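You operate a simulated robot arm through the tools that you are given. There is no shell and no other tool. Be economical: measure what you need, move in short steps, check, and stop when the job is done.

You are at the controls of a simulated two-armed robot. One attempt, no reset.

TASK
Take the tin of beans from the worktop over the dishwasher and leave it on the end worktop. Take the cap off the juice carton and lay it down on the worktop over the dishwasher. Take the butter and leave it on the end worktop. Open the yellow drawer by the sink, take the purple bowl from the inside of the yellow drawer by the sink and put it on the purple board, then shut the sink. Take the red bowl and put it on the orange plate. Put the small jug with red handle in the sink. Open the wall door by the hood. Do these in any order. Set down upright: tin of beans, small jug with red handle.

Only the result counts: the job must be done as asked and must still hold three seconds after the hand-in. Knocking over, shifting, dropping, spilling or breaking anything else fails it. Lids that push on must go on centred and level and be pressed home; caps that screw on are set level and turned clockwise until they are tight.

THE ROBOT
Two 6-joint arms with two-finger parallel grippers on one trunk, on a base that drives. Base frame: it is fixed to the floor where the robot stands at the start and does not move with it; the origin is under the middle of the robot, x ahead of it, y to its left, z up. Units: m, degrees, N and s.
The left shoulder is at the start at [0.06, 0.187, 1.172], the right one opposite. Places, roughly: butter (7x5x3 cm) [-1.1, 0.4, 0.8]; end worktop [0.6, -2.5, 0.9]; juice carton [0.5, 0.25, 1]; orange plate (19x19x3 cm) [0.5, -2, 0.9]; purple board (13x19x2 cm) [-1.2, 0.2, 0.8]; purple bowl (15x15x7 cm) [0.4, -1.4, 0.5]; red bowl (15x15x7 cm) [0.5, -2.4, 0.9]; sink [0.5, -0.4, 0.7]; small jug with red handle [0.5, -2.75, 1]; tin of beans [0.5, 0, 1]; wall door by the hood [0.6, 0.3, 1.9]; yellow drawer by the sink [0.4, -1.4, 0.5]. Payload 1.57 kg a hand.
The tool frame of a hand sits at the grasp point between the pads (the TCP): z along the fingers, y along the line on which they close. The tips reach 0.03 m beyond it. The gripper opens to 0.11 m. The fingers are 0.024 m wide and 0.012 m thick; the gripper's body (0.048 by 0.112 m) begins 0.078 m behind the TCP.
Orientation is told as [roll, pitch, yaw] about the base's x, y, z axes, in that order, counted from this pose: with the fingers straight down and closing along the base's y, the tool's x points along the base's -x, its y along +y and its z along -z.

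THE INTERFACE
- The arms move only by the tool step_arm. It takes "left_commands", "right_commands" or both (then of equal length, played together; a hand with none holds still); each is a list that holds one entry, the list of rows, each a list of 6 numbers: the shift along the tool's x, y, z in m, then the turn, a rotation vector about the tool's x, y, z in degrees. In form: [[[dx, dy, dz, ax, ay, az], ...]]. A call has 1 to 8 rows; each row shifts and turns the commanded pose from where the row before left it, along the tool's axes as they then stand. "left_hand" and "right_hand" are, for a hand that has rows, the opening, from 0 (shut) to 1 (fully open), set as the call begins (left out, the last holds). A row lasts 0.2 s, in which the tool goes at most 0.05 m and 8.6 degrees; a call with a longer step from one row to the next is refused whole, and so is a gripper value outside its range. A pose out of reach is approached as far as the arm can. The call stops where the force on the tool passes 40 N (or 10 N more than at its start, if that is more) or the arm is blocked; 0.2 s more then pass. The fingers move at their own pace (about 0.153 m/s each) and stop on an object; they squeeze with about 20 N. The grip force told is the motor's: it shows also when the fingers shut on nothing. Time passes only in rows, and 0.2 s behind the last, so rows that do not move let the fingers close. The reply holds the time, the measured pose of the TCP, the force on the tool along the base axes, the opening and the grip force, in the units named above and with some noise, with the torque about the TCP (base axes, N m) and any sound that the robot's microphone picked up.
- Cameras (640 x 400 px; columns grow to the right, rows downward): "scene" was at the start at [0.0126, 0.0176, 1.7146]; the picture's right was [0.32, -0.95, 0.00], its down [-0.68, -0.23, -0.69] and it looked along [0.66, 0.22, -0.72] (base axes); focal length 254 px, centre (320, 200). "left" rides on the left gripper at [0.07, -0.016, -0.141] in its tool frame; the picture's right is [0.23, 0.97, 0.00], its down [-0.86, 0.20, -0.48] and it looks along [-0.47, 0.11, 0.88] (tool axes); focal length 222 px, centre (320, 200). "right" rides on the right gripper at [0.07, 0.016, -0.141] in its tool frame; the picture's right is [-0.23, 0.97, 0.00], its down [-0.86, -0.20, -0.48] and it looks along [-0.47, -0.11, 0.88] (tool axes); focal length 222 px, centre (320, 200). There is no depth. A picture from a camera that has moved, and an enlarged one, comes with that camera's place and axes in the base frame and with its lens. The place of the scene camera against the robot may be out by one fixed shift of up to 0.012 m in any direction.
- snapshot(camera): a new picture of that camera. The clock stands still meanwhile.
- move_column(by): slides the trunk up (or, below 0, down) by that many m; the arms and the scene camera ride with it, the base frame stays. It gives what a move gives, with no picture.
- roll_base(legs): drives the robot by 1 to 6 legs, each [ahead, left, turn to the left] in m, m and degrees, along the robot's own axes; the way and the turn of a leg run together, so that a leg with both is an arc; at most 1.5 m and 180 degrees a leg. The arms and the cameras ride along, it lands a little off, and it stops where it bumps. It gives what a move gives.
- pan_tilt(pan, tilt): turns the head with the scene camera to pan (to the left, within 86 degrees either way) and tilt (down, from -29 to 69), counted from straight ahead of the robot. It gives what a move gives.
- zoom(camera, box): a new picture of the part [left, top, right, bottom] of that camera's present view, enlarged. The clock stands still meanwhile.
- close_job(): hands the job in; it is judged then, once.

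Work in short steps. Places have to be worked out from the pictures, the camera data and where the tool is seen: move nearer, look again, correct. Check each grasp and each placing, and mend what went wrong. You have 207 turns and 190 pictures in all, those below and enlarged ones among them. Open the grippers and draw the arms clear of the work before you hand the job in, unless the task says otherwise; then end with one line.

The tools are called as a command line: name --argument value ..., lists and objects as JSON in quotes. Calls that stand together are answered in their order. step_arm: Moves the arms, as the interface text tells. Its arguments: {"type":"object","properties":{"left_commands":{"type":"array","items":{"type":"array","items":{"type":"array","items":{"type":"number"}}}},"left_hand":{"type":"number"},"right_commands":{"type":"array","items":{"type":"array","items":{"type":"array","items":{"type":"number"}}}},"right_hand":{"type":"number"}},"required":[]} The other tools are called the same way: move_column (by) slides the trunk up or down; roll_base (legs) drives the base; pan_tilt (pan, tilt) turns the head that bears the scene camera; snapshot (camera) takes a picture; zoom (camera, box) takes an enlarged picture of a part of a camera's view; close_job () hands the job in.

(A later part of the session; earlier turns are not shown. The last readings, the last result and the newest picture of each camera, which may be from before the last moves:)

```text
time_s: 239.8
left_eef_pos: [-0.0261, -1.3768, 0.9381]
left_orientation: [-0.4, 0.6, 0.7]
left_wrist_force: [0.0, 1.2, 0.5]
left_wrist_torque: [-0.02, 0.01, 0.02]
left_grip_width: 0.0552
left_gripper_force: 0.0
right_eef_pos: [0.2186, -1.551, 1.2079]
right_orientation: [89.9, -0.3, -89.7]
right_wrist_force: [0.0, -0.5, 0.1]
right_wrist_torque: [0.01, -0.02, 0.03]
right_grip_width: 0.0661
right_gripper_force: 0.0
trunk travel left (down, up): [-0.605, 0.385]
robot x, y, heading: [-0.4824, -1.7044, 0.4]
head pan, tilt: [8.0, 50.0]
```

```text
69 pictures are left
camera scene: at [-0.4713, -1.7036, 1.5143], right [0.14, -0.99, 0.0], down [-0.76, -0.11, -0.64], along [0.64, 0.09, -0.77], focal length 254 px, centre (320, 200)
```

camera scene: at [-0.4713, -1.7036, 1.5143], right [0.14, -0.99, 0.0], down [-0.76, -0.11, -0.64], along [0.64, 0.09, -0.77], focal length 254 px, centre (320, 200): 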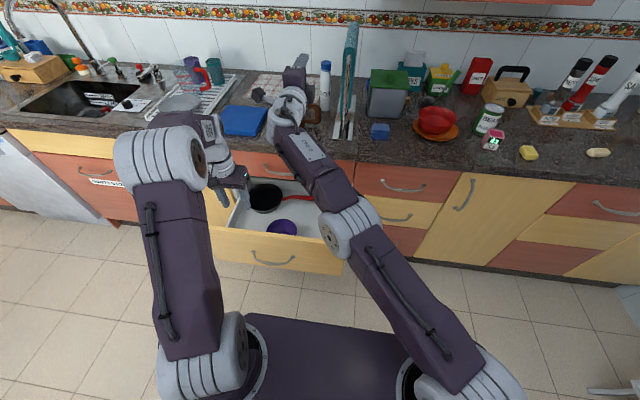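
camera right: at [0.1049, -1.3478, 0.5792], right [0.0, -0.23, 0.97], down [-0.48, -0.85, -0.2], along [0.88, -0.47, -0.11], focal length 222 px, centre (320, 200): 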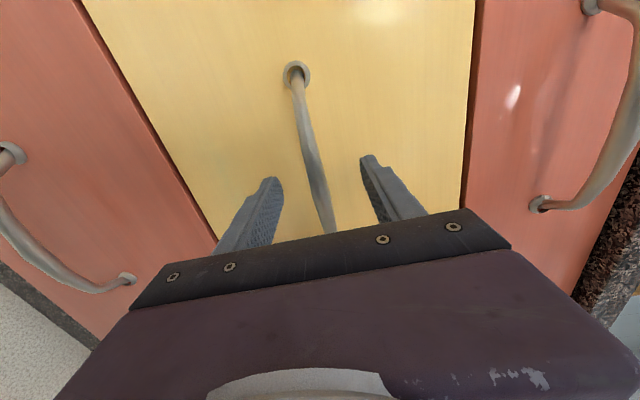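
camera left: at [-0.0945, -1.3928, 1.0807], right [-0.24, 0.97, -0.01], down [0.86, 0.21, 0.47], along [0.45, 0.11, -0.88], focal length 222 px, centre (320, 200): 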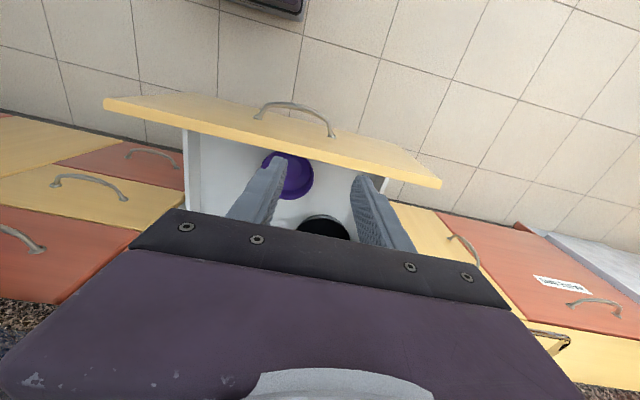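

The purple bowl is in the drawer at ≈(0.145, −1.41). I'll pinch its right rim (y≈−1.485) with the left hand: small base move plus arm move, then look again.

roll_base --legs '[[0.1, -0.06, 0]]'

step_arm --left_commands '[[[-0.035, -0.02, 0.02, 0, 0, 0], [-0.03, -0.02, 0.03, 0, 0, 0], [0, 0, 0.05, 0, 0, 0], [0, 0, 0.05, 0, 0, 0]]]'

snapshot --camera "left"

```text
time_s: 241.1
left_eef_pos: [0.0739, -1.4339, 0.9389]
left_orientation: [-0.5, 0.7, 0.9]
left_wrist_force: [-0.7, 0.9, 0.3]
left_wrist_torque: [0.02, 0.04, -0.01]
left_grip_width: 0.0551
left_gripper_force: 0.1
right_eef_pos: [0.3185, -1.6087, 1.209]
right_orientation: [89.8, -0.2, -89.5]
right_wrist_force: [-0.3, -0.3, -0.1]
right_wrist_torque: [0.03, -0.02, 0.01]
right_grip_width: 0.0661
right_gripper_force: 0.1
trunk travel left (down, up): [-0.605, 0.385]
robot x, y, heading: [-0.3857, -1.7624, 0.4]
head pan, tilt: [8.0, 50.0]
```

```text
time_s: 242.1
left_eef_pos: [0.137, -1.4735, 0.7885]
left_orientation: [-0.5, 0.7, 0.9]
left_wrist_force: [-0.1, -0.8, 0.1]
left_wrist_torque: [0.04, -0.02, -0.01]
left_grip_width: 0.0551
left_gripper_force: 0.1
right_eef_pos: [0.3182, -1.6068, 1.2077]
right_orientation: [89.7, -0.1, -89.5]
right_wrist_force: [0.2, -0.2, 0.3]
right_wrist_torque: [-0.02, -0.02, -0.02]
right_grip_width: 0.066
right_gripper_force: 0.1
trunk travel left (down, up): [-0.605, 0.385]
robot x, y, heading: [-0.3846, -1.7695, 0.9]
head pan, tilt: [8.0, 50.0]
```

```text
68 pictures are left
camera left: at [0.07, -1.4891, 0.9302], right [-0.24, 0.97, -0.01], down [0.86, 0.22, 0.47], along [0.45, 0.11, -0.88], focal length 222 px, centre (320, 200)
```

left: 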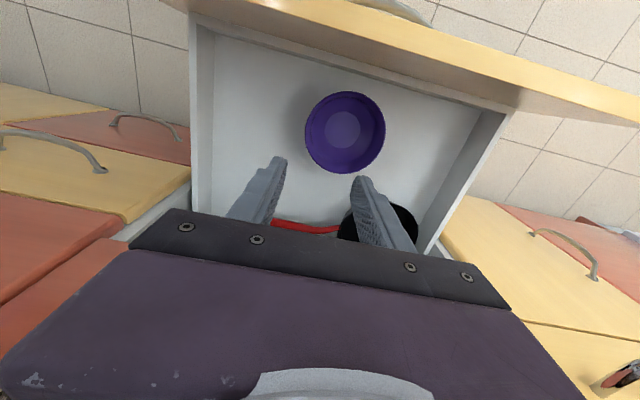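

Bowl rim centre ≈(0.13, −1.43), rim z≈0.545. Align over the right rim (y≈−1.50) and lower to 0.61.

step_arm --left_commands '[[[0.007, -0.027, 0.02, 0, 0, 0], [0, 0, 0.05, 0, 0, 0], [0, 0, 0.05, 0, 0, 0], [0, 0, 0.05, 0, 0, 0]]]'

snapshot --camera "left"

```text
time_s: 243.1
left_eef_pos: [0.1285, -1.5024, 0.6172]
left_orientation: [-0.5, 0.6, 0.9]
left_wrist_force: [0.5, 0.3, 0.2]
left_wrist_torque: [-0.02, 0.02, 0.01]
left_grip_width: 0.0549
left_gripper_force: 0.1
right_eef_pos: [0.317, -1.6083, 1.2083]
right_orientation: [89.7, -0.1, -89.5]
right_wrist_force: [0.0, -0.1, -0.5]
right_wrist_torque: [-0.02, 0.0, 0.01]
right_grip_width: 0.0661
right_gripper_force: 0.1
trunk travel left (down, up): [-0.605, 0.385]
robot x, y, heading: [-0.3817, -1.7637, 0.5]
head pan, tilt: [8.0, 50.0]
```

```text
67 pictures are left
camera left: at [0.0602, -1.5193, 0.7596], right [-0.24, 0.97, -0.01], down [0.86, 0.22, 0.47], along [0.45, 0.11, -0.88], focal length 222 px, centre (320, 200)
```

left: 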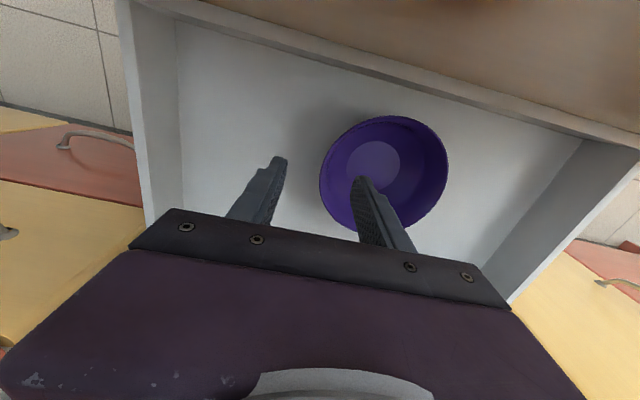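

Refined: rim z≈0.49, centre (0.139, −1.42). Adjust and lower to the rim.

step_arm --left_commands '[[[-0.009, 0.009, 0.03, 0, 0, 0], [0, 0, 0.05, 0, 0, 0]]]'

snapshot --camera "left"

```text
time_s: 243.7
left_eef_pos: [0.1229, -1.4967, 0.5455]
left_orientation: [-0.5, 0.9, 0.9]
left_wrist_force: [0.3, 0.4, 0.2]
left_wrist_torque: [0.0, 0.0, 0.0]
left_grip_width: 0.0552
left_gripper_force: 0.0
left hand out of reach, approached as far as the arm can: row 2
right_eef_pos: [0.3175, -1.6083, 1.2092]
right_orientation: [89.8, 0.0, -89.5]
right_wrist_force: [-0.2, -0.4, 1.0]
right_wrist_torque: [0.02, 0.02, 0.0]
right_grip_width: 0.066
right_gripper_force: 0.1
trunk travel left (down, up): [-0.605, 0.385]
robot x, y, heading: [-0.3815, -1.7657, 0.7]
head pan, tilt: [8.0, 50.0]
```

```text
66 pictures are left
camera left: at [0.0534, -1.5133, 0.6878], right [-0.24, 0.97, -0.01], down [0.86, 0.22, 0.47], along [0.45, 0.11, -0.89], focal length 222 px, centre (320, 200)
```

left: 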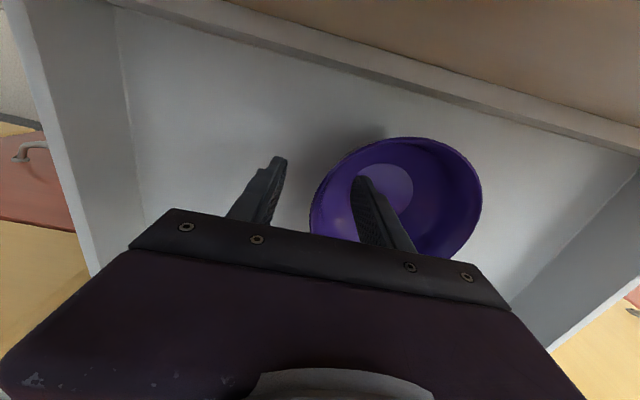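

The arm is at its limit; I use base (+1.5 cm) and trunk (−5.5 cm) for the rest.

roll_base --legs '[[0.015, 0, 0]]'

move_column --by -0.055

snapshot --camera "left"

```text
time_s: 244.4
left_eef_pos: [0.1371, -1.4964, 0.5466]
left_orientation: [-0.5, 0.7, 0.9]
left_wrist_force: [-0.2, 0.8, 0.5]
left_wrist_torque: [0.01, -0.01, -0.02]
left_grip_width: 0.0549
left_gripper_force: 0.1
right_eef_pos: [0.3309, -1.6074, 1.2103]
right_orientation: [89.8, -0.1, -89.4]
right_wrist_force: [-0.5, -0.5, 0.5]
right_wrist_torque: [0.02, 0.01, 0.01]
right_grip_width: 0.066
right_gripper_force: 0.1
trunk travel left (down, up): [-0.605, 0.385]
robot x, y, heading: [-0.3688, -1.7651, 0.7]
head pan, tilt: [8.0, 50.0]
```

```text
time_s: 245.1
left_eef_pos: [0.1393, -1.4957, 0.5075]
left_orientation: [-0.4, 0.6, 0.9]
left_wrist_force: [0.4, -0.3, 9.1]
left_wrist_torque: [0.26, -0.07, -0.07]
left_grip_width: 0.0548
left_gripper_force: 0.0
right_eef_pos: [0.3313, -1.609, 1.1665]
right_orientation: [89.8, -0.1, -89.5]
right_wrist_force: [0.8, 0.5, 0.3]
right_wrist_torque: [0.01, 0.02, -0.04]
right_grip_width: 0.0658
right_gripper_force: 0.1
trunk travel left (down, up): [-0.564, 0.426]
robot x, y, heading: [-0.3701, -1.7655, 0.3]
head pan, tilt: [8.0, 50.0]
stopped: the force on the tool passed its limit (the readings are from after the stop); the commanded pose is now the measured one
```

```text
65 pictures are left
camera left: at [0.0703, -1.5128, 0.6492], right [-0.24, 0.97, 0.0], down [0.86, 0.22, 0.47], along [0.46, 0.11, -0.88], focal length 222 px, centre (320, 200)
```

left: 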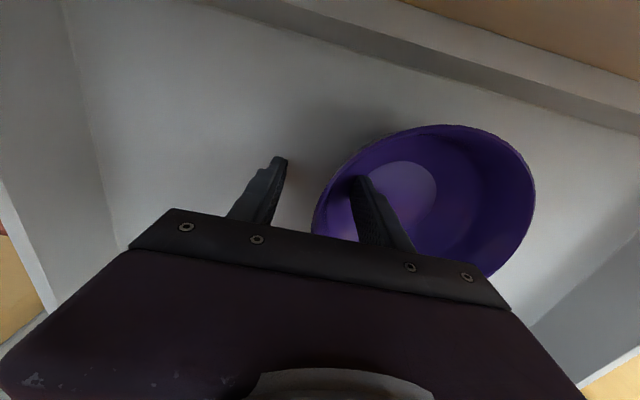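

The inner finger touched the sloping wall. I raise slightly, shift 1 cm toward the bowl's centre, and lower another 1.5 cm.

step_arm --left_commands '[[[0, 0, -0.006, 0, 0, 0], [0, 0.01, 0, 0, 0, 0], [0, 0, 0.01, 0, 0, 0], [0, 0, 0.006, 0, 0, 0]]]'

```text
time_s: 246.3
left_eef_pos: [0.1377, -1.4849, 0.5056]
left_orientation: [-0.2, -0.3, 0.9]
left_wrist_force: [1.7, -0.7, 29.7]
left_wrist_torque: [0.88, 0.17, 0.08]
left_grip_width: 0.0539
left_gripper_force: 0.0
left hand out of reach, approached as far as the arm can: row 3
right_eef_pos: [0.3292, -1.6079, 1.1679]
right_orientation: [89.8, 0.0, -89.4]
right_wrist_force: [1.0, 0.7, 0.2]
right_wrist_torque: [0.01, -0.02, -0.03]
right_grip_width: 0.0662
right_gripper_force: 0.0
trunk travel left (down, up): [-0.564, 0.426]
robot x, y, heading: [-0.3694, -1.763, 0.3]
head pan, tilt: [8.0, 50.0]
stopped in row 4 (left hand): the force on the tool passed its limit (the readings are from after the stop); the commanded pose is now the measured one
```

The torque shows the inner finger touching the bowl's inside near its floor — deep enough (the rim is at ≈0.54). Raise 8 mm and close.

step_arm --left_commands '[[[0, 0, -0.01, 0, 0, 0]]]'

step_arm --left_commands '[[[0, 0, 0, 0, 0, 0], [0, 0, 0, 0, 0, 0], [0, 0, 0, 0, 0, 0]]]' --left_hand 0

snapshot --camera "left"

```text
time_s: 246.7
left_eef_pos: [0.1343, -1.4865, 0.5116]
left_orientation: [-0.3, 0.4, 0.9]
left_wrist_force: [-0.4, 0.1, 0.2]
left_wrist_torque: [0.04, 0.04, 0.03]
left_grip_width: 0.055
left_gripper_force: 0.1
right_eef_pos: [0.3321, -1.6074, 1.1671]
right_orientation: [89.7, -0.1, -89.6]
right_wrist_force: [0.8, 0.2, 0.1]
right_wrist_torque: [0.01, 0.01, 0.01]
right_grip_width: 0.0663
right_gripper_force: 0.2
trunk travel left (down, up): [-0.564, 0.426]
robot x, y, heading: [-0.3713, -1.7633, 0.4]
head pan, tilt: [8.0, 50.0]
```

```text
time_s: 247.5
left_eef_pos: [0.136, -1.4858, 0.5147]
left_orientation: [-0.2, 0.3, 0.8]
left_wrist_force: [0.3, 2.3, 9.6]
left_wrist_torque: [1.14, 0.17, 0.0]
left_grip_width: 0.0269
left_gripper_force: 20.4
right_eef_pos: [0.3309, -1.6072, 1.1684]
right_orientation: [89.8, -0.1, -89.5]
right_wrist_force: [-0.1, -0.7, 0.7]
right_wrist_torque: [-0.01, -0.02, 0.01]
right_grip_width: 0.066
right_gripper_force: 0.0
trunk travel left (down, up): [-0.564, 0.426]
robot x, y, heading: [-0.3721, -1.7636, 0.2]
head pan, tilt: [8.0, 50.0]
```

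```text
64 pictures are left
camera left: at [0.0658, -1.5027, 0.6552], right [-0.24, 0.97, 0.0], down [0.85, 0.21, 0.47], along [0.46, 0.11, -0.88], focal length 222 px, centre (320, 200)
```

left: 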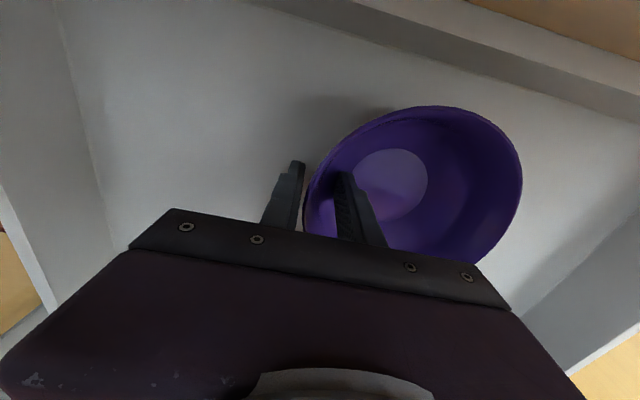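

The grip is wedged deep on the slope (27 mm). I raise 1.5 cm gradually with the fingers closing so they settle nearer the rim.

step_arm --left_commands '[[[0, 0, -0.008, 0, 0, 0], [0, 0, -0.008, 0, 0, 0], [0, 0, 0, 0, 0, 0]]]'

snapshot --camera "left"

```text
time_s: 248.3
left_eef_pos: [0.1347, -1.4859, 0.5291]
left_orientation: [-0.2, 0.2, 0.9]
left_wrist_force: [0.2, 2.1, 6.8]
left_wrist_torque: [0.91, 0.05, -0.03]
left_grip_width: 0.0189
left_gripper_force: 20.1
right_eef_pos: [0.3314, -1.608, 1.1688]
right_orientation: [89.8, -0.1, -89.5]
right_wrist_force: [-0.7, 0.6, -0.4]
right_wrist_torque: [0.01, -0.01, -0.01]
right_grip_width: 0.066
right_gripper_force: 0.0
trunk travel left (down, up): [-0.564, 0.426]
robot x, y, heading: [-0.3687, -1.7639, 0.4]
head pan, tilt: [8.0, 50.0]
```

```text
63 pictures are left
camera left: at [0.0653, -1.5023, 0.6704], right [-0.24, 0.97, 0.0], down [0.85, 0.21, 0.47], along [0.46, 0.11, -0.88], focal length 222 px, centre (320, 200)
```

left: 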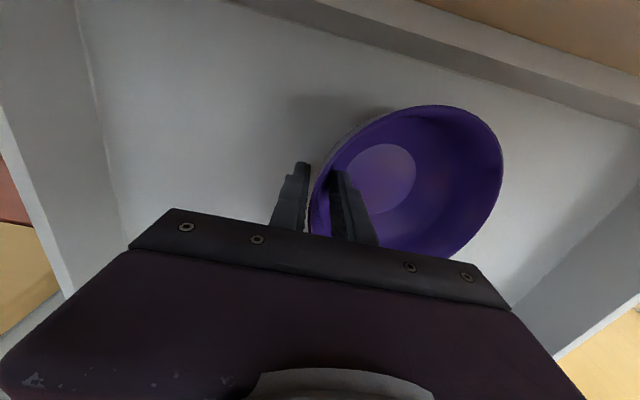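

Narrowing to 19 mm as expected. Continue lifting gently.

step_arm --left_commands '[[[0, 0, -0.006, 0, 0, 0], [0, 0, -0.006, 0, 0, 0], [0, 0, 0, 0, 0, 0], [0, 0, -0.02, 0, 0, 0], [0, 0, -0.03, 0, 0, 0]]]'

snapshot --camera "left"

```text
time_s: 249.5
left_eef_pos: [0.1358, -1.4854, 0.5909]
left_orientation: [-0.3, 0.3, 0.9]
left_wrist_force: [-0.4, -0.3, -1.7]
left_wrist_torque: [-0.09, -0.06, 0.02]
left_grip_width: 0.0082
left_gripper_force: 20.1
right_eef_pos: [0.3315, -1.6075, 1.1682]
right_orientation: [89.8, -0.1, -89.5]
right_wrist_force: [-0.9, -0.6, 0.0]
right_wrist_torque: [0.0, -0.02, 0.01]
right_grip_width: 0.066
right_gripper_force: 0.1
trunk travel left (down, up): [-0.564, 0.426]
robot x, y, heading: [-0.3685, -1.7659, 0.6]
head pan, tilt: [8.0, 50.0]
```

```text
62 pictures are left
camera left: at [0.0666, -1.5029, 0.7323], right [-0.24, 0.97, 0.0], down [0.85, 0.21, 0.47], along [0.46, 0.11, -0.88], focal length 222 px, centre (320, 200)
```

left: 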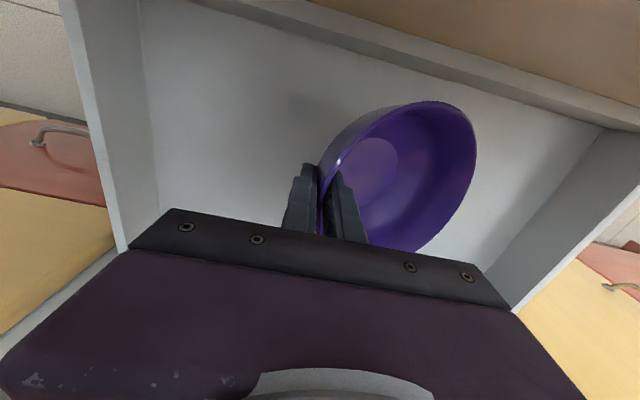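

Bowl is held (tilted). Lift it clear of the drawer.

step_arm --left_commands '[[[0, 0, -0.04, 0, 0, 0], [0, 0, -0.045, 0, 0, 0], [0, 0, -0.045, 0, 0, 0], [0, 0, -0.045, 0, 0, 0], [0, 0, -0.045, 0, 0, 0], [0, 0, -0.045, 0, 0, 0], [0, 0, -0.045, 0, 0, 0]]]'

snapshot --camera "left"

snapshot --camera "scene"

```text
time_s: 251.1
left_eef_pos: [0.1393, -1.4844, 0.9036]
left_orientation: [-0.2, 0.3, 0.9]
left_wrist_force: [-0.3, -0.3, -2.1]
left_wrist_torque: [-0.12, 0.0, 0.0]
left_grip_width: 0.0082
left_gripper_force: 19.9
right_eef_pos: [0.3314, -1.6074, 1.1679]
right_orientation: [89.8, 0.0, -89.5]
right_wrist_force: [0.0, 0.2, -0.6]
right_wrist_torque: [-0.03, -0.04, 0.01]
right_grip_width: 0.0659
right_gripper_force: 0.0
trunk travel left (down, up): [-0.564, 0.426]
robot x, y, heading: [-0.3725, -1.7641, 0.5]
head pan, tilt: [8.0, 50.0]
```

```text
61 pictures are left
camera left: at [0.0692, -1.5008, 1.0451], right [-0.24, 0.97, 0.0], down [0.85, 0.21, 0.47], along [0.46, 0.11, -0.88], focal length 222 px, centre (320, 200)
```

left: 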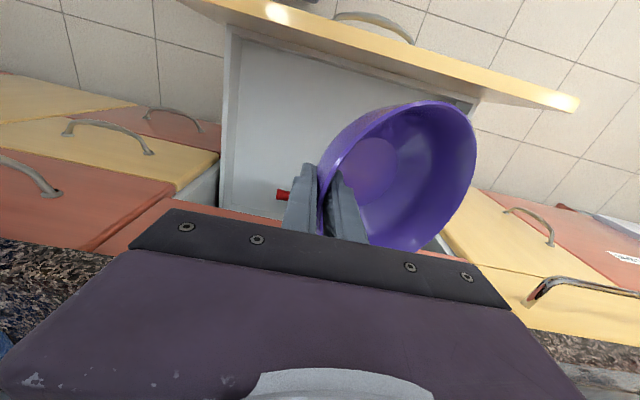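

```text
60 pictures are left
camera scene: at [-0.3572, -1.7627, 1.4727], right [0.15, -0.99, 0.0], down [-0.76, -0.11, -0.64], along [0.64, 0.09, -0.77], focal length 254 px, centre (320, 200)
```

scene: 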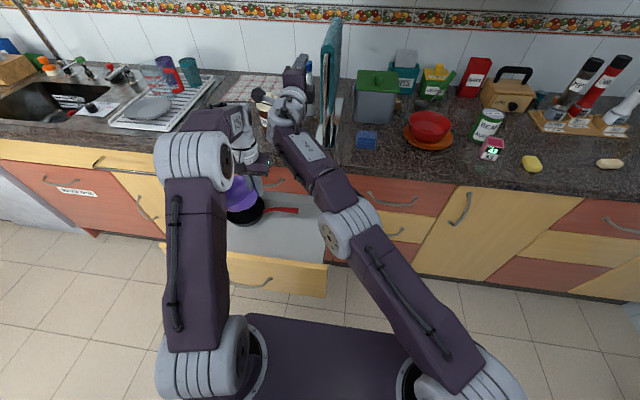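

Now I'll shut the drawer with the right hand's closed fingers: back off, retract and raise the left hand with the bowl, line up, and lower the trunk.

roll_base --legs '[[-0.52, 0, -0.5], [0, 0.18, 0]]'

step_arm --left_commands '[[[0.04, 0, -0.025, 0, 0, 0], [0.04, 0, -0.025, 0, 0, 0], [0.04, 0, -0.025, 0, 0, 0], [0.04, 0, -0.025, 0, 0, 0], [0.03, 0, -0.025, 0, 0, 0]]]' --right_commands '[[[0, 0, 0, 0, 0, 0], [0, 0, 0, 0, 0, 0], [0, 0, 0, 0, 0, 0], [0, 0, 0, 0, 0, 0], [0, 0, 0, 0, 0, 0]]]' --right_hand 0

move_column --by -0.4

move_column --by -0.16

snapshot --camera "right"

snapshot --camera "left"

```text
time_s: 255.3
left_eef_pos: [-0.3784, -1.313, 0.9031]
left_orientation: [-0.2, 0.3, -0.1]
left_wrist_force: [-0.4, 0.6, -2.8]
left_wrist_torque: [-0.13, 0.0, 0.0]
left_grip_width: 0.0079
left_gripper_force: 19.5
right_eef_pos: [-0.1877, -1.4383, 1.166]
right_orientation: [89.7, -0.1, -90.4]
right_wrist_force: [-0.4, 0.5, -1.1]
right_wrist_torque: [0.03, 0.01, -0.06]
right_grip_width: 0.0658
right_gripper_force: 0.0
trunk travel left (down, up): [-0.564, 0.426]
robot x, y, heading: [-0.8914, -1.586, -0.5]
head pan, tilt: [8.0, 50.0]
```

```text
time_s: 256.5
left_eef_pos: [-0.5681, -1.3143, 1.0285]
left_orientation: [-0.2, 0.2, -0.2]
left_wrist_force: [0.9, 0.5, -2.5]
left_wrist_torque: [-0.09, 0.03, -0.02]
left_grip_width: 0.0079
left_gripper_force: 20.2
right_eef_pos: [-0.1885, -1.4389, 1.1685]
right_orientation: [89.7, -0.1, -90.5]
right_wrist_force: [-0.9, 0.0, -0.3]
right_wrist_torque: [0.01, 0.02, 0.02]
right_grip_width: 0.0
right_gripper_force: 19.6
trunk travel left (down, up): [-0.564, 0.426]
robot x, y, heading: [-0.8937, -1.5856, -0.4]
head pan, tilt: [8.0, 50.0]
```

```text
time_s: 260.3
left_eef_pos: [-0.5685, -1.3131, 0.628]
left_orientation: [-0.3, 0.3, 0.0]
left_wrist_force: [0.1, -0.4, -1.2]
left_wrist_torque: [-0.11, 0.01, -0.01]
left_grip_width: 0.008
left_gripper_force: 20.1
right_eef_pos: [-0.1882, -1.4388, 0.767]
right_orientation: [89.8, -0.1, -90.5]
right_wrist_force: [0.5, 0.1, -0.2]
right_wrist_torque: [-0.01, 0.0, -0.01]
right_grip_width: 0.0
right_gripper_force: 20.6
trunk travel left (down, up): [-0.164, 0.826]
robot x, y, heading: [-0.8914, -1.5866, -0.3]
head pan, tilt: [8.0, 50.0]
```

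```text
time_s: 262.1
left_eef_pos: [-0.5668, -1.3126, 0.4691]
left_orientation: [-0.2, 0.3, 0.0]
left_wrist_force: [-0.7, 1.0, -2.5]
left_wrist_torque: [-0.06, -0.03, -0.02]
left_grip_width: 0.0082
left_gripper_force: 19.7
right_eef_pos: [-0.1882, -1.4389, 0.608]
right_orientation: [89.6, -0.1, -90.3]
right_wrist_force: [-0.4, -0.6, -0.1]
right_wrist_torque: [0.03, -0.01, -0.02]
right_grip_width: 0.0
right_gripper_force: 20.1
trunk travel left (down, up): [-0.004, 0.986]
robot x, y, heading: [-0.8918, -1.5866, -0.4]
head pan, tilt: [8.0, 50.0]
```

```text
59 pictures are left
camera right: at [-0.3291, -1.3681, 0.6238], right [0.0, -0.23, 0.97], down [-0.49, -0.85, -0.2], along [0.87, -0.47, -0.11], focal length 222 px, centre (320, 200)
```

right: 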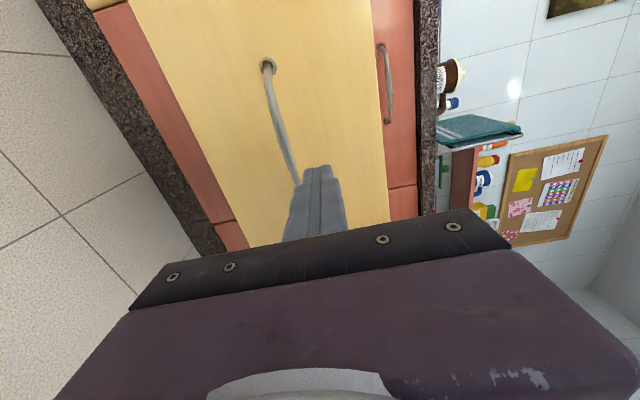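

```text
58 pictures are left
camera left: at [-0.6367, -1.3289, 0.6102], right [-0.23, 0.97, 0.0], down [0.86, 0.2, 0.47], along [0.46, 0.1, -0.88], focal length 222 px, centre (320, 200)
```

left: 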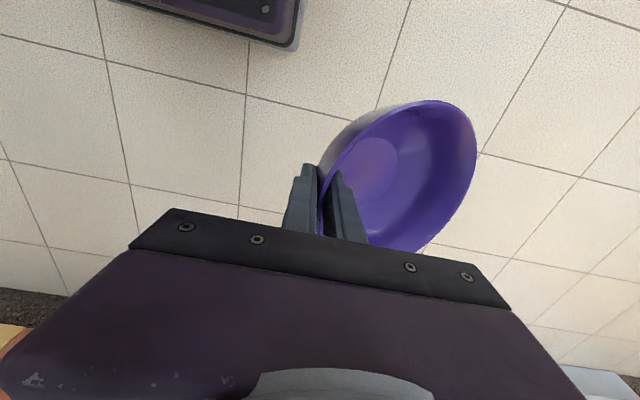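

Fist is aimed just above the handle, bowl still held. Drive forward to push the drawer shut.

roll_base --legs '[[0.15, 0, 0], [0.28, 0, 0]]'

snapshot --camera "right"

snapshot --camera "scene"

```text
time_s: 265.1
left_eef_pos: [-0.1397, -1.313, 0.4695]
left_orientation: [-0.4, 0.3, 0.3]
left_wrist_force: [0.3, 0.5, -1.9]
left_wrist_torque: [-0.1, 0.0, -0.02]
left_grip_width: 0.0083
left_gripper_force: 20.1
right_eef_pos: [0.2407, -1.4351, 0.6071]
right_orientation: [89.7, -0.2, -89.9]
right_wrist_force: [-0.7, 0.0, 0.4]
right_wrist_torque: [0.01, 0.03, 0.02]
right_grip_width: 0.0
right_gripper_force: 19.4
trunk travel left (down, up): [-0.004, 0.986]
robot x, y, heading: [-0.4604, -1.5906, 0.1]
head pan, tilt: [8.0, 50.0]
```

```text
57 pictures are left
camera right: at [0.0982, -1.366, 0.6237], right [0.0, -0.23, 0.97], down [-0.48, -0.86, -0.2], along [0.88, -0.47, -0.11], focal length 222 px, centre (320, 200)
```

right: 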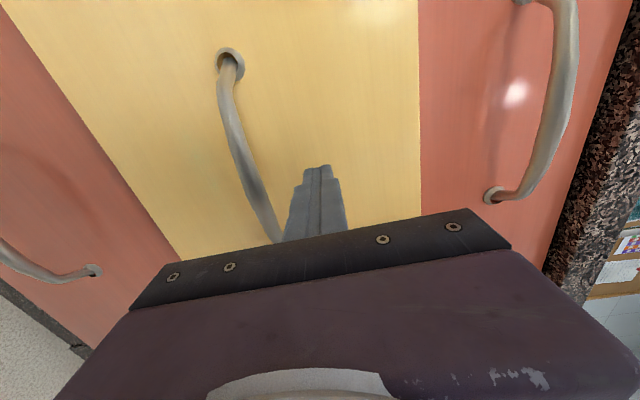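

```text
56 pictures are left
camera scene: at [-0.45, -1.585, 0.9128], right [0.14, -0.99, 0.0], down [-0.76, -0.11, -0.64], along [0.64, 0.09, -0.77], focal length 254 px, centre (320, 200)
```

scene: 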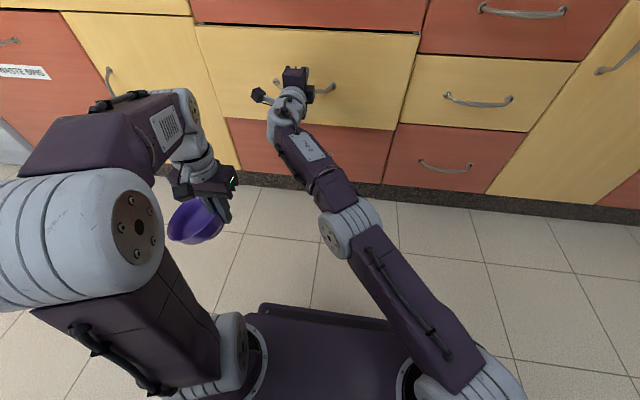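

Almost shut. A few more centimetres until it bottoms out.

roll_base --legs '[[0.045, 0, 0]]'

snapshot --camera "right"

snapshot --camera "scene"

```text
time_s: 266.1
left_eef_pos: [-0.0994, -1.3137, 0.4678]
left_orientation: [-0.2, 0.3, 0.4]
left_wrist_force: [-0.5, -0.3, -2.4]
left_wrist_torque: [-0.09, 0.01, 0.02]
left_grip_width: 0.008
left_gripper_force: 19.9
right_eef_pos: [0.279, -1.4356, 0.606]
right_orientation: [89.5, -0.1, -90.6]
right_wrist_force: [-5.4, -1.6, 0.2]
right_wrist_torque: [-0.01, -0.06, 0.01]
right_grip_width: 0.0001
right_gripper_force: 20.1
trunk travel left (down, up): [-0.004, 0.986]
robot x, y, heading: [-0.419, -1.5908, -0.2]
head pan, tilt: [8.0, 50.0]
stopped in leg 1: the force on the tool passed its limit (the readings are from after the stop); the commanded pose is now the measured one
```

```text
55 pictures are left
camera right: at [0.1369, -1.3643, 0.6237], right [0.01, -0.23, 0.97], down [-0.49, -0.85, -0.19], along [0.87, -0.47, -0.12], focal length 222 px, centre (320, 200)
```

right: 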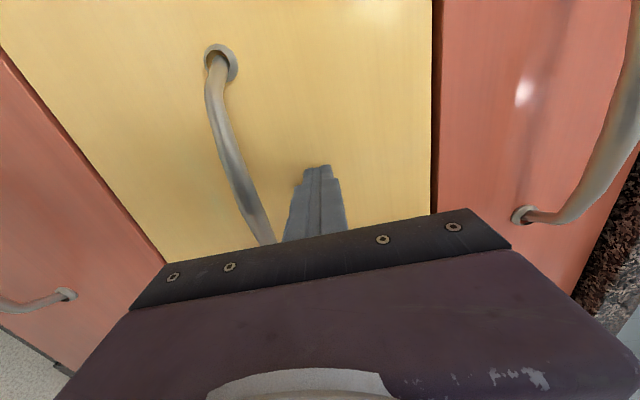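

```text
54 pictures are left
camera scene: at [-0.4098, -1.5854, 0.9129], right [0.14, -0.99, 0.0], down [-0.76, -0.11, -0.64], along [0.64, 0.09, -0.77], focal length 254 px, centre (320, 200)
```

scene: 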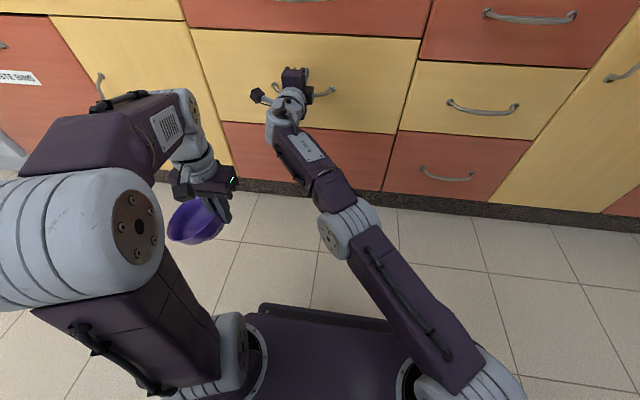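

The drawer is fully shut (stalled flush at x≈0.309). Now to the table: back out, raise the trunk, turn around.

roll_base --legs '[[-0.22, 0, 0]]'

move_column --by 0.4

move_column --by 0.34

roll_base --legs '[[0, 0.1, 180], [-0.22, 0, 0], [0, -1.1, 0], [0, -1.05, 0]]'

pan_tilt --pan 5 --tilt 45

snapshot --camera "scene"

```text
time_s: 267.7
left_eef_pos: [-0.3183, -1.3129, 0.4671]
left_orientation: [-0.4, 0.4, 0.3]
left_wrist_force: [-0.8, 0.0, -1.4]
left_wrist_torque: [-0.07, -0.01, 0.0]
left_grip_width: 0.008
left_gripper_force: 20.1
right_eef_pos: [0.0599, -1.4367, 0.6048]
right_orientation: [89.4, -0.1, -90.6]
right_wrist_force: [0.4, 1.0, 0.0]
right_wrist_torque: [-0.02, 0.02, 0.0]
right_grip_width: 0.0
right_gripper_force: 19.9
trunk travel left (down, up): [-0.004, 0.986]
robot x, y, heading: [-0.642, -1.5865, -0.2]
head pan, tilt: [8.0, 50.0]
```

```text
time_s: 271.6
left_eef_pos: [-0.3176, -1.3132, 0.8673]
left_orientation: [-0.3, 0.3, 0.2]
left_wrist_force: [0.7, -0.7, -2.0]
left_wrist_torque: [-0.12, 0.03, -0.01]
left_grip_width: 0.008
left_gripper_force: 20.2
right_eef_pos: [0.0621, -1.438, 1.0059]
right_orientation: [89.4, -0.1, -90.5]
right_wrist_force: [-0.2, 0.1, 0.2]
right_wrist_torque: [-0.04, -0.03, 0.0]
right_grip_width: 0.0001
right_gripper_force: 20.1
trunk travel left (down, up): [-0.404, 0.586]
robot x, y, heading: [-0.6386, -1.583, -0.2]
head pan, tilt: [8.0, 50.0]
```

```text
time_s: 274.9
left_eef_pos: [-0.3186, -1.3139, 1.2079]
left_orientation: [-0.3, 0.2, 0.1]
left_wrist_force: [-0.6, -0.7, -2.0]
left_wrist_torque: [-0.12, 0.03, 0.01]
left_grip_width: 0.0082
left_gripper_force: 20.3
right_eef_pos: [0.0608, -1.4356, 1.3445]
right_orientation: [89.4, 0.0, -90.6]
right_wrist_force: [0.2, -0.1, -0.4]
right_wrist_torque: [-0.02, -0.02, 0.0]
right_grip_width: 0.0001
right_gripper_force: 20.4
trunk travel left (down, up): [-0.744, 0.246]
robot x, y, heading: [-0.6417, -1.5869, -0.6]
head pan, tilt: [8.0, 50.0]
```

```text
time_s: 294.0
left_eef_pos: [-0.7592, 0.2711, 1.2078]
left_orientation: [-0.3, 0.3, 179.8]
left_wrist_force: [1.2, 0.6, -2.5]
left_wrist_torque: [0.15, 0.01, 0.02]
left_grip_width: 0.0077
left_gripper_force: 20.1
right_eef_pos: [-1.1363, 0.3971, 1.3445]
right_orientation: [89.4, -0.1, 89.1]
right_wrist_force: [-0.9, 0.3, -0.5]
right_wrist_torque: [0.0, -0.02, -0.01]
right_grip_width: 0.0001
right_gripper_force: 20.1
trunk travel left (down, up): [-0.744, 0.246]
robot x, y, heading: [-0.436, 0.5431, 179.3]
head pan, tilt: [8.0, 50.0]
cut short: leg 1
```

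```text
time_s: 294.7
left_eef_pos: [-0.7597, 0.2709, 1.2083]
left_orientation: [-0.3, 0.3, 179.8]
left_wrist_force: [0.5, 0.1, -1.6]
left_wrist_torque: [0.1, 0.0, -0.02]
left_grip_width: 0.0072
left_gripper_force: 20.1
right_eef_pos: [-1.1371, 0.3966, 1.3452]
right_orientation: [89.4, -0.1, 89.1]
right_wrist_force: [0.4, -0.1, 0.4]
right_wrist_torque: [0.02, 0.02, 0.01]
right_grip_width: 0.0
right_gripper_force: 20.4
trunk travel left (down, up): [-0.744, 0.246]
robot x, y, heading: [-0.4337, 0.5438, 179.3]
head pan, tilt: [5.0, 45.0]
```

```text
53 pictures are left
camera scene: at [-0.4602, 0.5276, 1.6597], right [-0.08, 1.0, 0.0], down [0.71, 0.05, -0.71], along [-0.7, -0.05, -0.71], focal length 254 px, centre (320, 200)
```

scene: 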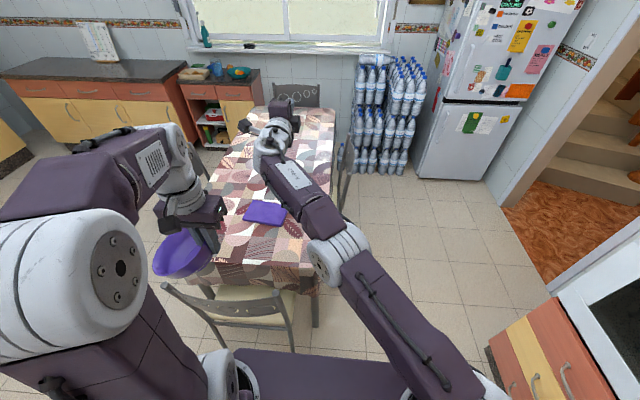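

Board seen at ≈(−1.23…−1.26, 0.21). Drive beside the table: right 14 cm, then ahead 26 cm.

roll_base --legs '[[0, -0.137, 0.7], [0.26, 0, 0]]'

snapshot --camera "left"

snapshot --camera "scene"

```text
time_s: 297.5
left_eef_pos: [-1.0092, 0.4036, 1.2078]
left_orientation: [-0.2, 0.4, -179.3]
left_wrist_force: [0.2, -0.3, -2.0]
left_wrist_torque: [0.08, -0.02, 0.0]
left_grip_width: 0.0077
left_gripper_force: 20.2
right_eef_pos: [-1.3884, 0.5215, 1.3464]
right_orientation: [89.5, -0.1, 90.1]
right_wrist_force: [0.3, 1.0, 0.7]
right_wrist_torque: [0.01, -0.04, -0.01]
right_grip_width: 0.0
right_gripper_force: 20.3
trunk travel left (down, up): [-0.744, 0.246]
robot x, y, heading: [-0.6907, 0.6796, -179.8]
head pan, tilt: [5.0, 45.0]
```

```text
52 pictures are left
camera left: at [-0.9404, 0.4198, 1.3502], right [0.24, -0.97, 0.0], down [-0.85, -0.21, 0.47], along [-0.46, -0.11, -0.88], focal length 222 px, centre (320, 200)
```

left: 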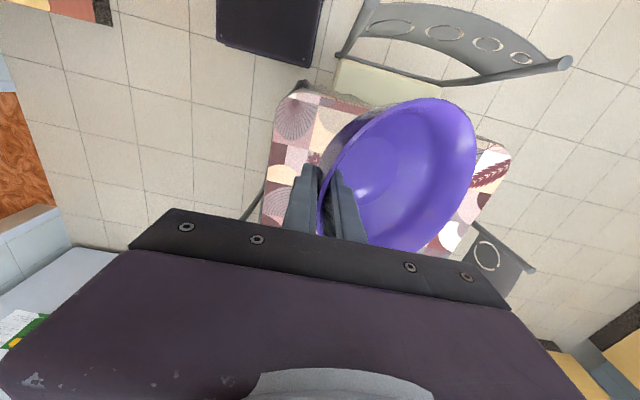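

```text
51 pictures are left
camera scene: at [-0.7128, 0.6646, 1.6597], right [-0.09, 1.0, 0.0], down [0.7, 0.07, -0.71], along [-0.7, -0.07, -0.71], focal length 254 px, centre (320, 200)
```

scene: 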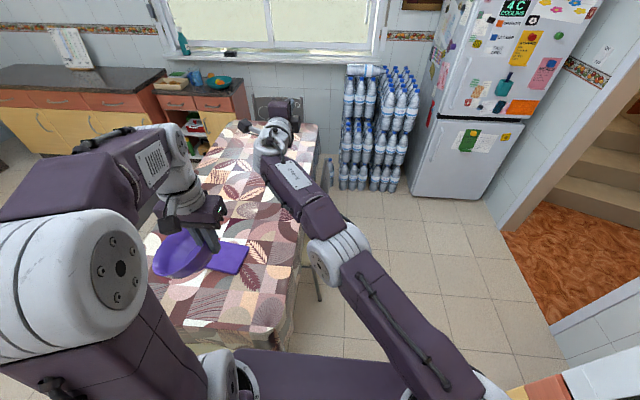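

Board corners give its centre ≈(−1.232, 0.206). Bring the hand to (−1.232, 0.278) and counter-roll ~25° to level the bowl.

roll_base --legs '[[0.03, 0, 0]]'

step_arm --left_commands '[[[-0.033, 0.021, 0, -5, 0, 0], [-0.033, 0.021, 0.01, -5, 0, 0], [-0.033, 0.021, 0.02, -5, 0, 0], [-0.033, 0.021, 0.02, -5, 0, 0], [-0.033, 0.021, 0.02, -4, 0, 0], [-0.031, 0.012, 0.02, 0, 0, 0]]]'

snapshot --camera "left"

zoom --camera "scene" --box '[120, 160, 320, 300]'

```text
time_s: 298.3
left_eef_pos: [-1.0326, 0.4026, 1.2108]
left_orientation: [-0.4, 0.0, -179.2]
left_wrist_force: [0.8, -0.5, -2.1]
left_wrist_torque: [0.11, 0.07, 0.02]
left_grip_width: 0.0076
left_gripper_force: 19.5
right_eef_pos: [-1.4116, 0.5204, 1.3503]
right_orientation: [89.7, -0.1, 90.0]
right_wrist_force: [0.4, 0.1, 0.7]
right_wrist_torque: [0.0, -0.02, 0.0]
right_grip_width: 0.0
right_gripper_force: 19.7
trunk travel left (down, up): [-0.744, 0.246]
robot x, y, heading: [-0.7179, 0.6802, -179.8]
head pan, tilt: [5.0, 45.0]
```

```text
time_s: 299.7
left_eef_pos: [-1.2342, 0.2607, 1.1415]
left_orientation: [23.6, 0.6, -179.3]
left_wrist_force: [-0.5, -0.2, -2.0]
left_wrist_torque: [0.15, -0.03, 0.0]
left_grip_width: 0.0077
left_gripper_force: 20.4
right_eef_pos: [-1.4215, 0.5201, 1.3442]
right_orientation: [89.2, 0.0, 90.0]
right_wrist_force: [-0.3, 0.2, -0.1]
right_wrist_torque: [-0.01, 0.01, 0.02]
right_grip_width: 0.0002
right_gripper_force: 20.5
trunk travel left (down, up): [-0.744, 0.246]
robot x, y, heading: [-0.719, 0.681, -179.8]
head pan, tilt: [5.0, 45.0]
```

```text
50 pictures are left
camera left: at [-1.1669, 0.333, 1.2644], right [0.24, -0.89, 0.39], down [-0.86, 0.0, 0.51], along [-0.45, -0.46, -0.76], focal length 222 px, centre (320, 200)
```

left: 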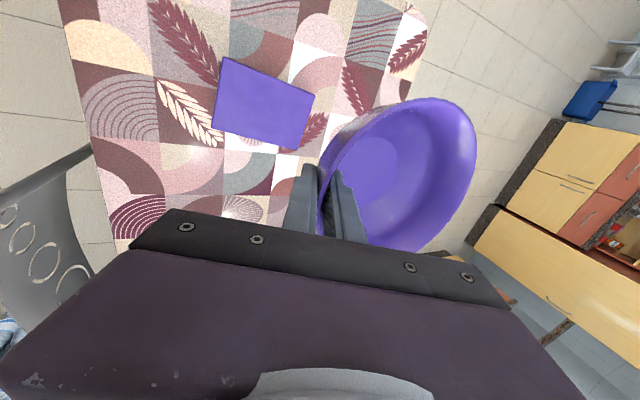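

```text
2.86 times, centred on (220, 230) of scene
camera zoom: at [-0.7474, 0.6625, 1.6596], right [-0.09, 1.0, 0.0], down [0.71, 0.07, -0.71], along [-0.7, -0.07, -0.71], focal length 724 px, centre (606, 114)
```

zoom: 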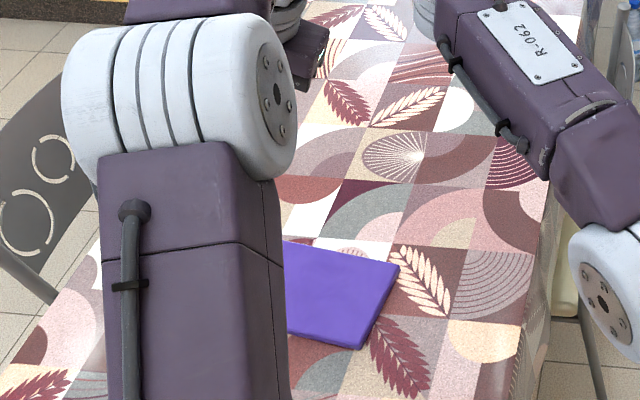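

Board centre from the hand camera ≈(−1.24, 0.22); bowl base centre is ≈7.8 cm to −y of the hand. I shift the hand to y≈0.298 and lower most of the way.

step_arm --left_commands '[[[-0.008, -0.034, -0.0148, 0, 0, 0], [0, -0.018, 0.0412, 0, 0, 0], [0, -0.018, 0.0412, 0, 0, 0], [0, -0.018, 0.0412, 0, 0, 0], [0, -0.018, 0.0412, 0, 0, 0]]]'

snapshot --camera "left"

zoom --camera "scene" --box '[120, 180, 320, 320]'

```text
time_s: 300.9
left_eef_pos: [-1.2413, 0.2977, 0.9606]
left_orientation: [23.7, 0.3, -179.2]
left_wrist_force: [0.5, 0.1, -3.4]
left_wrist_torque: [0.13, 0.0, -0.04]
left_grip_width: 0.0076
left_gripper_force: 20.2
right_eef_pos: [-1.4192, 0.5195, 1.3451]
right_orientation: [89.5, -0.1, 90.0]
right_wrist_force: [-0.5, -0.1, -0.5]
right_wrist_torque: [0.0, 0.0, 0.02]
right_grip_width: 0.0
right_gripper_force: 20.3
trunk travel left (down, up): [-0.744, 0.246]
robot x, y, heading: [-0.7184, 0.6775, -179.5]
head pan, tilt: [5.0, 45.0]
```

```text
48 pictures are left
camera left: at [-1.1734, 0.3694, 1.0841], right [0.24, -0.89, 0.39], down [-0.86, 0.0, 0.51], along [-0.46, -0.46, -0.76], focal length 222 px, centre (320, 200)
```

left: 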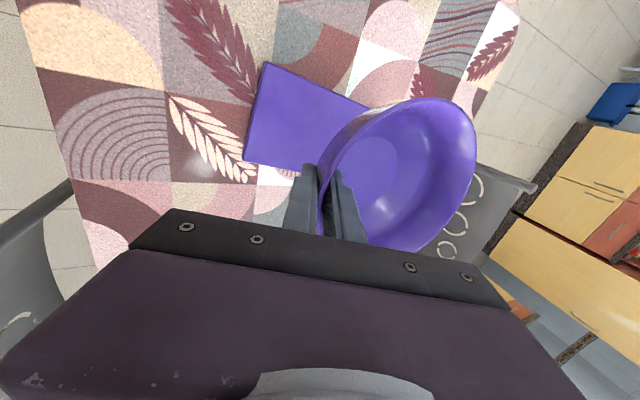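

```text
2.86 times, centred on (220, 250) of scene
camera zoom: at [-0.7458, 0.6626, 1.6597], right [-0.09, 1.0, 0.0], down [0.7, 0.07, -0.71], along [-0.7, -0.07, -0.71], focal length 724 px, centre (606, 57)
```

zoom: 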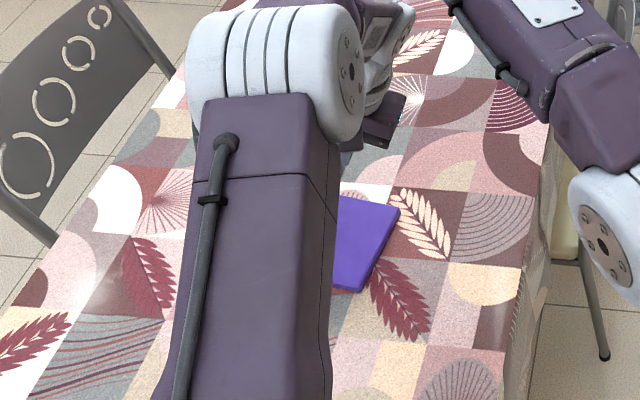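

Bowl base projects at (−1.237, 0.221), right over the board's centre, about 13 cm above it. Lower further, watching force.

step_arm --left_commands '[[[0, -0.018, 0.0412, 0, 0, 0], [0, -0.016, 0.0366, 0, 0, 0], [0, -0.006, 0.0137, 0, 0, 0]]]'

snapshot --camera "left"

```text
time_s: 301.7
left_eef_pos: [-1.2394, 0.2981, 0.8643]
left_orientation: [23.7, 0.3, -179.2]
left_wrist_force: [-0.1, -0.6, -2.4]
left_wrist_torque: [0.15, -0.02, -0.04]
left_grip_width: 0.0074
left_gripper_force: 19.7
right_eef_pos: [-1.4184, 0.5203, 1.3463]
right_orientation: [89.4, 0.0, 90.0]
right_wrist_force: [0.4, 0.4, 0.1]
right_wrist_torque: [0.01, -0.03, -0.02]
right_grip_width: 0.0
right_gripper_force: 20.2
trunk travel left (down, up): [-0.744, 0.246]
robot x, y, heading: [-0.7202, 0.6824, -179.9]
head pan, tilt: [5.0, 45.0]
```

```text
46 pictures are left
camera left: at [-1.1717, 0.3706, 0.9867], right [0.24, -0.89, 0.39], down [-0.86, 0.0, 0.51], along [-0.46, -0.46, -0.76], focal length 222 px, centre (320, 200)
```

left: 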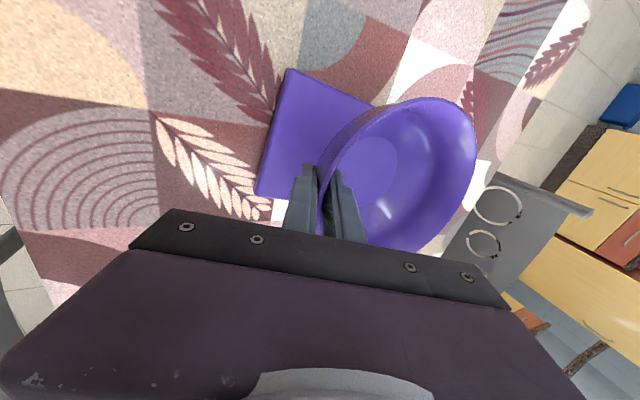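

Still free and aligned. Final approach in small steps.

step_arm --left_commands '[[[0, -0.008, 0.0183, 0, 0, 0], [0, -0.003, 0.007, 0, 0, 0], [0, -0.002, 0.0046, 0, 0, 0]]]'

```text
time_s: 302.5
left_eef_pos: [-1.2391, 0.2989, 0.829]
left_orientation: [23.7, 0.3, -179.1]
left_wrist_force: [-0.7, 0.3, -2.6]
left_wrist_torque: [0.15, 0.02, 0.02]
left_grip_width: 0.0077
left_gripper_force: 19.7
right_eef_pos: [-1.4192, 0.5195, 1.3467]
right_orientation: [89.3, -0.1, 90.1]
right_wrist_force: [-0.7, 0.0, 0.0]
right_wrist_torque: [0.01, 0.02, -0.01]
right_grip_width: 0.0
right_gripper_force: 20.2
trunk travel left (down, up): [-0.744, 0.246]
robot x, y, heading: [-0.7193, 0.6833, -179.6]
head pan, tilt: [5.0, 45.0]
```

step_arm --left_commands '[[[0, -0.002, 0.0046, 0, 0, 0], [0, -0.002, 0.0046, 0, 0, 0], [0, -0.001, 0.0023, 0, 0, 0]]]'

snapshot --camera "left"

```text
time_s: 303.3
left_eef_pos: [-1.2383, 0.2991, 0.8211]
left_orientation: [23.9, 0.1, -179.2]
left_wrist_force: [1.5, -0.1, 14.1]
left_wrist_torque: [-0.5, -0.54, 0.08]
left_grip_width: 0.0077
left_gripper_force: 20.2
right_eef_pos: [-1.4163, 0.523, 1.3479]
right_orientation: [89.4, 0.0, 90.0]
right_wrist_force: [-0.6, 0.3, -0.4]
right_wrist_torque: [-0.01, 0.02, -0.01]
right_grip_width: 0.0001
right_gripper_force: 20.1
trunk travel left (down, up): [-0.744, 0.246]
robot x, y, heading: [-0.7247, 0.678, -179.6]
head pan, tilt: [5.0, 45.0]
```

```text
45 pictures are left
camera left: at [-1.1709, 0.3716, 0.9443], right [0.24, -0.89, 0.4], down [-0.86, 0.0, 0.52], along [-0.46, -0.46, -0.76], focal length 222 px, centre (320, 200)
```

left: 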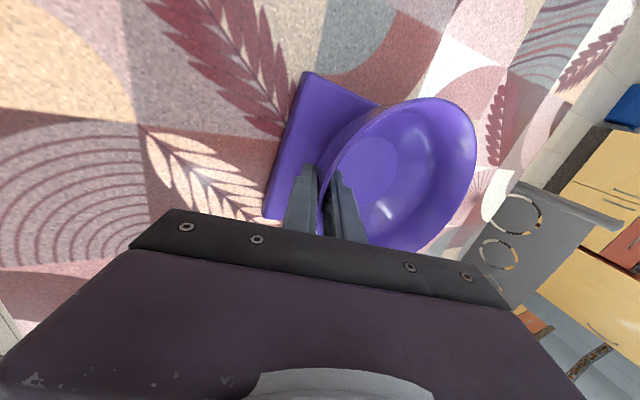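

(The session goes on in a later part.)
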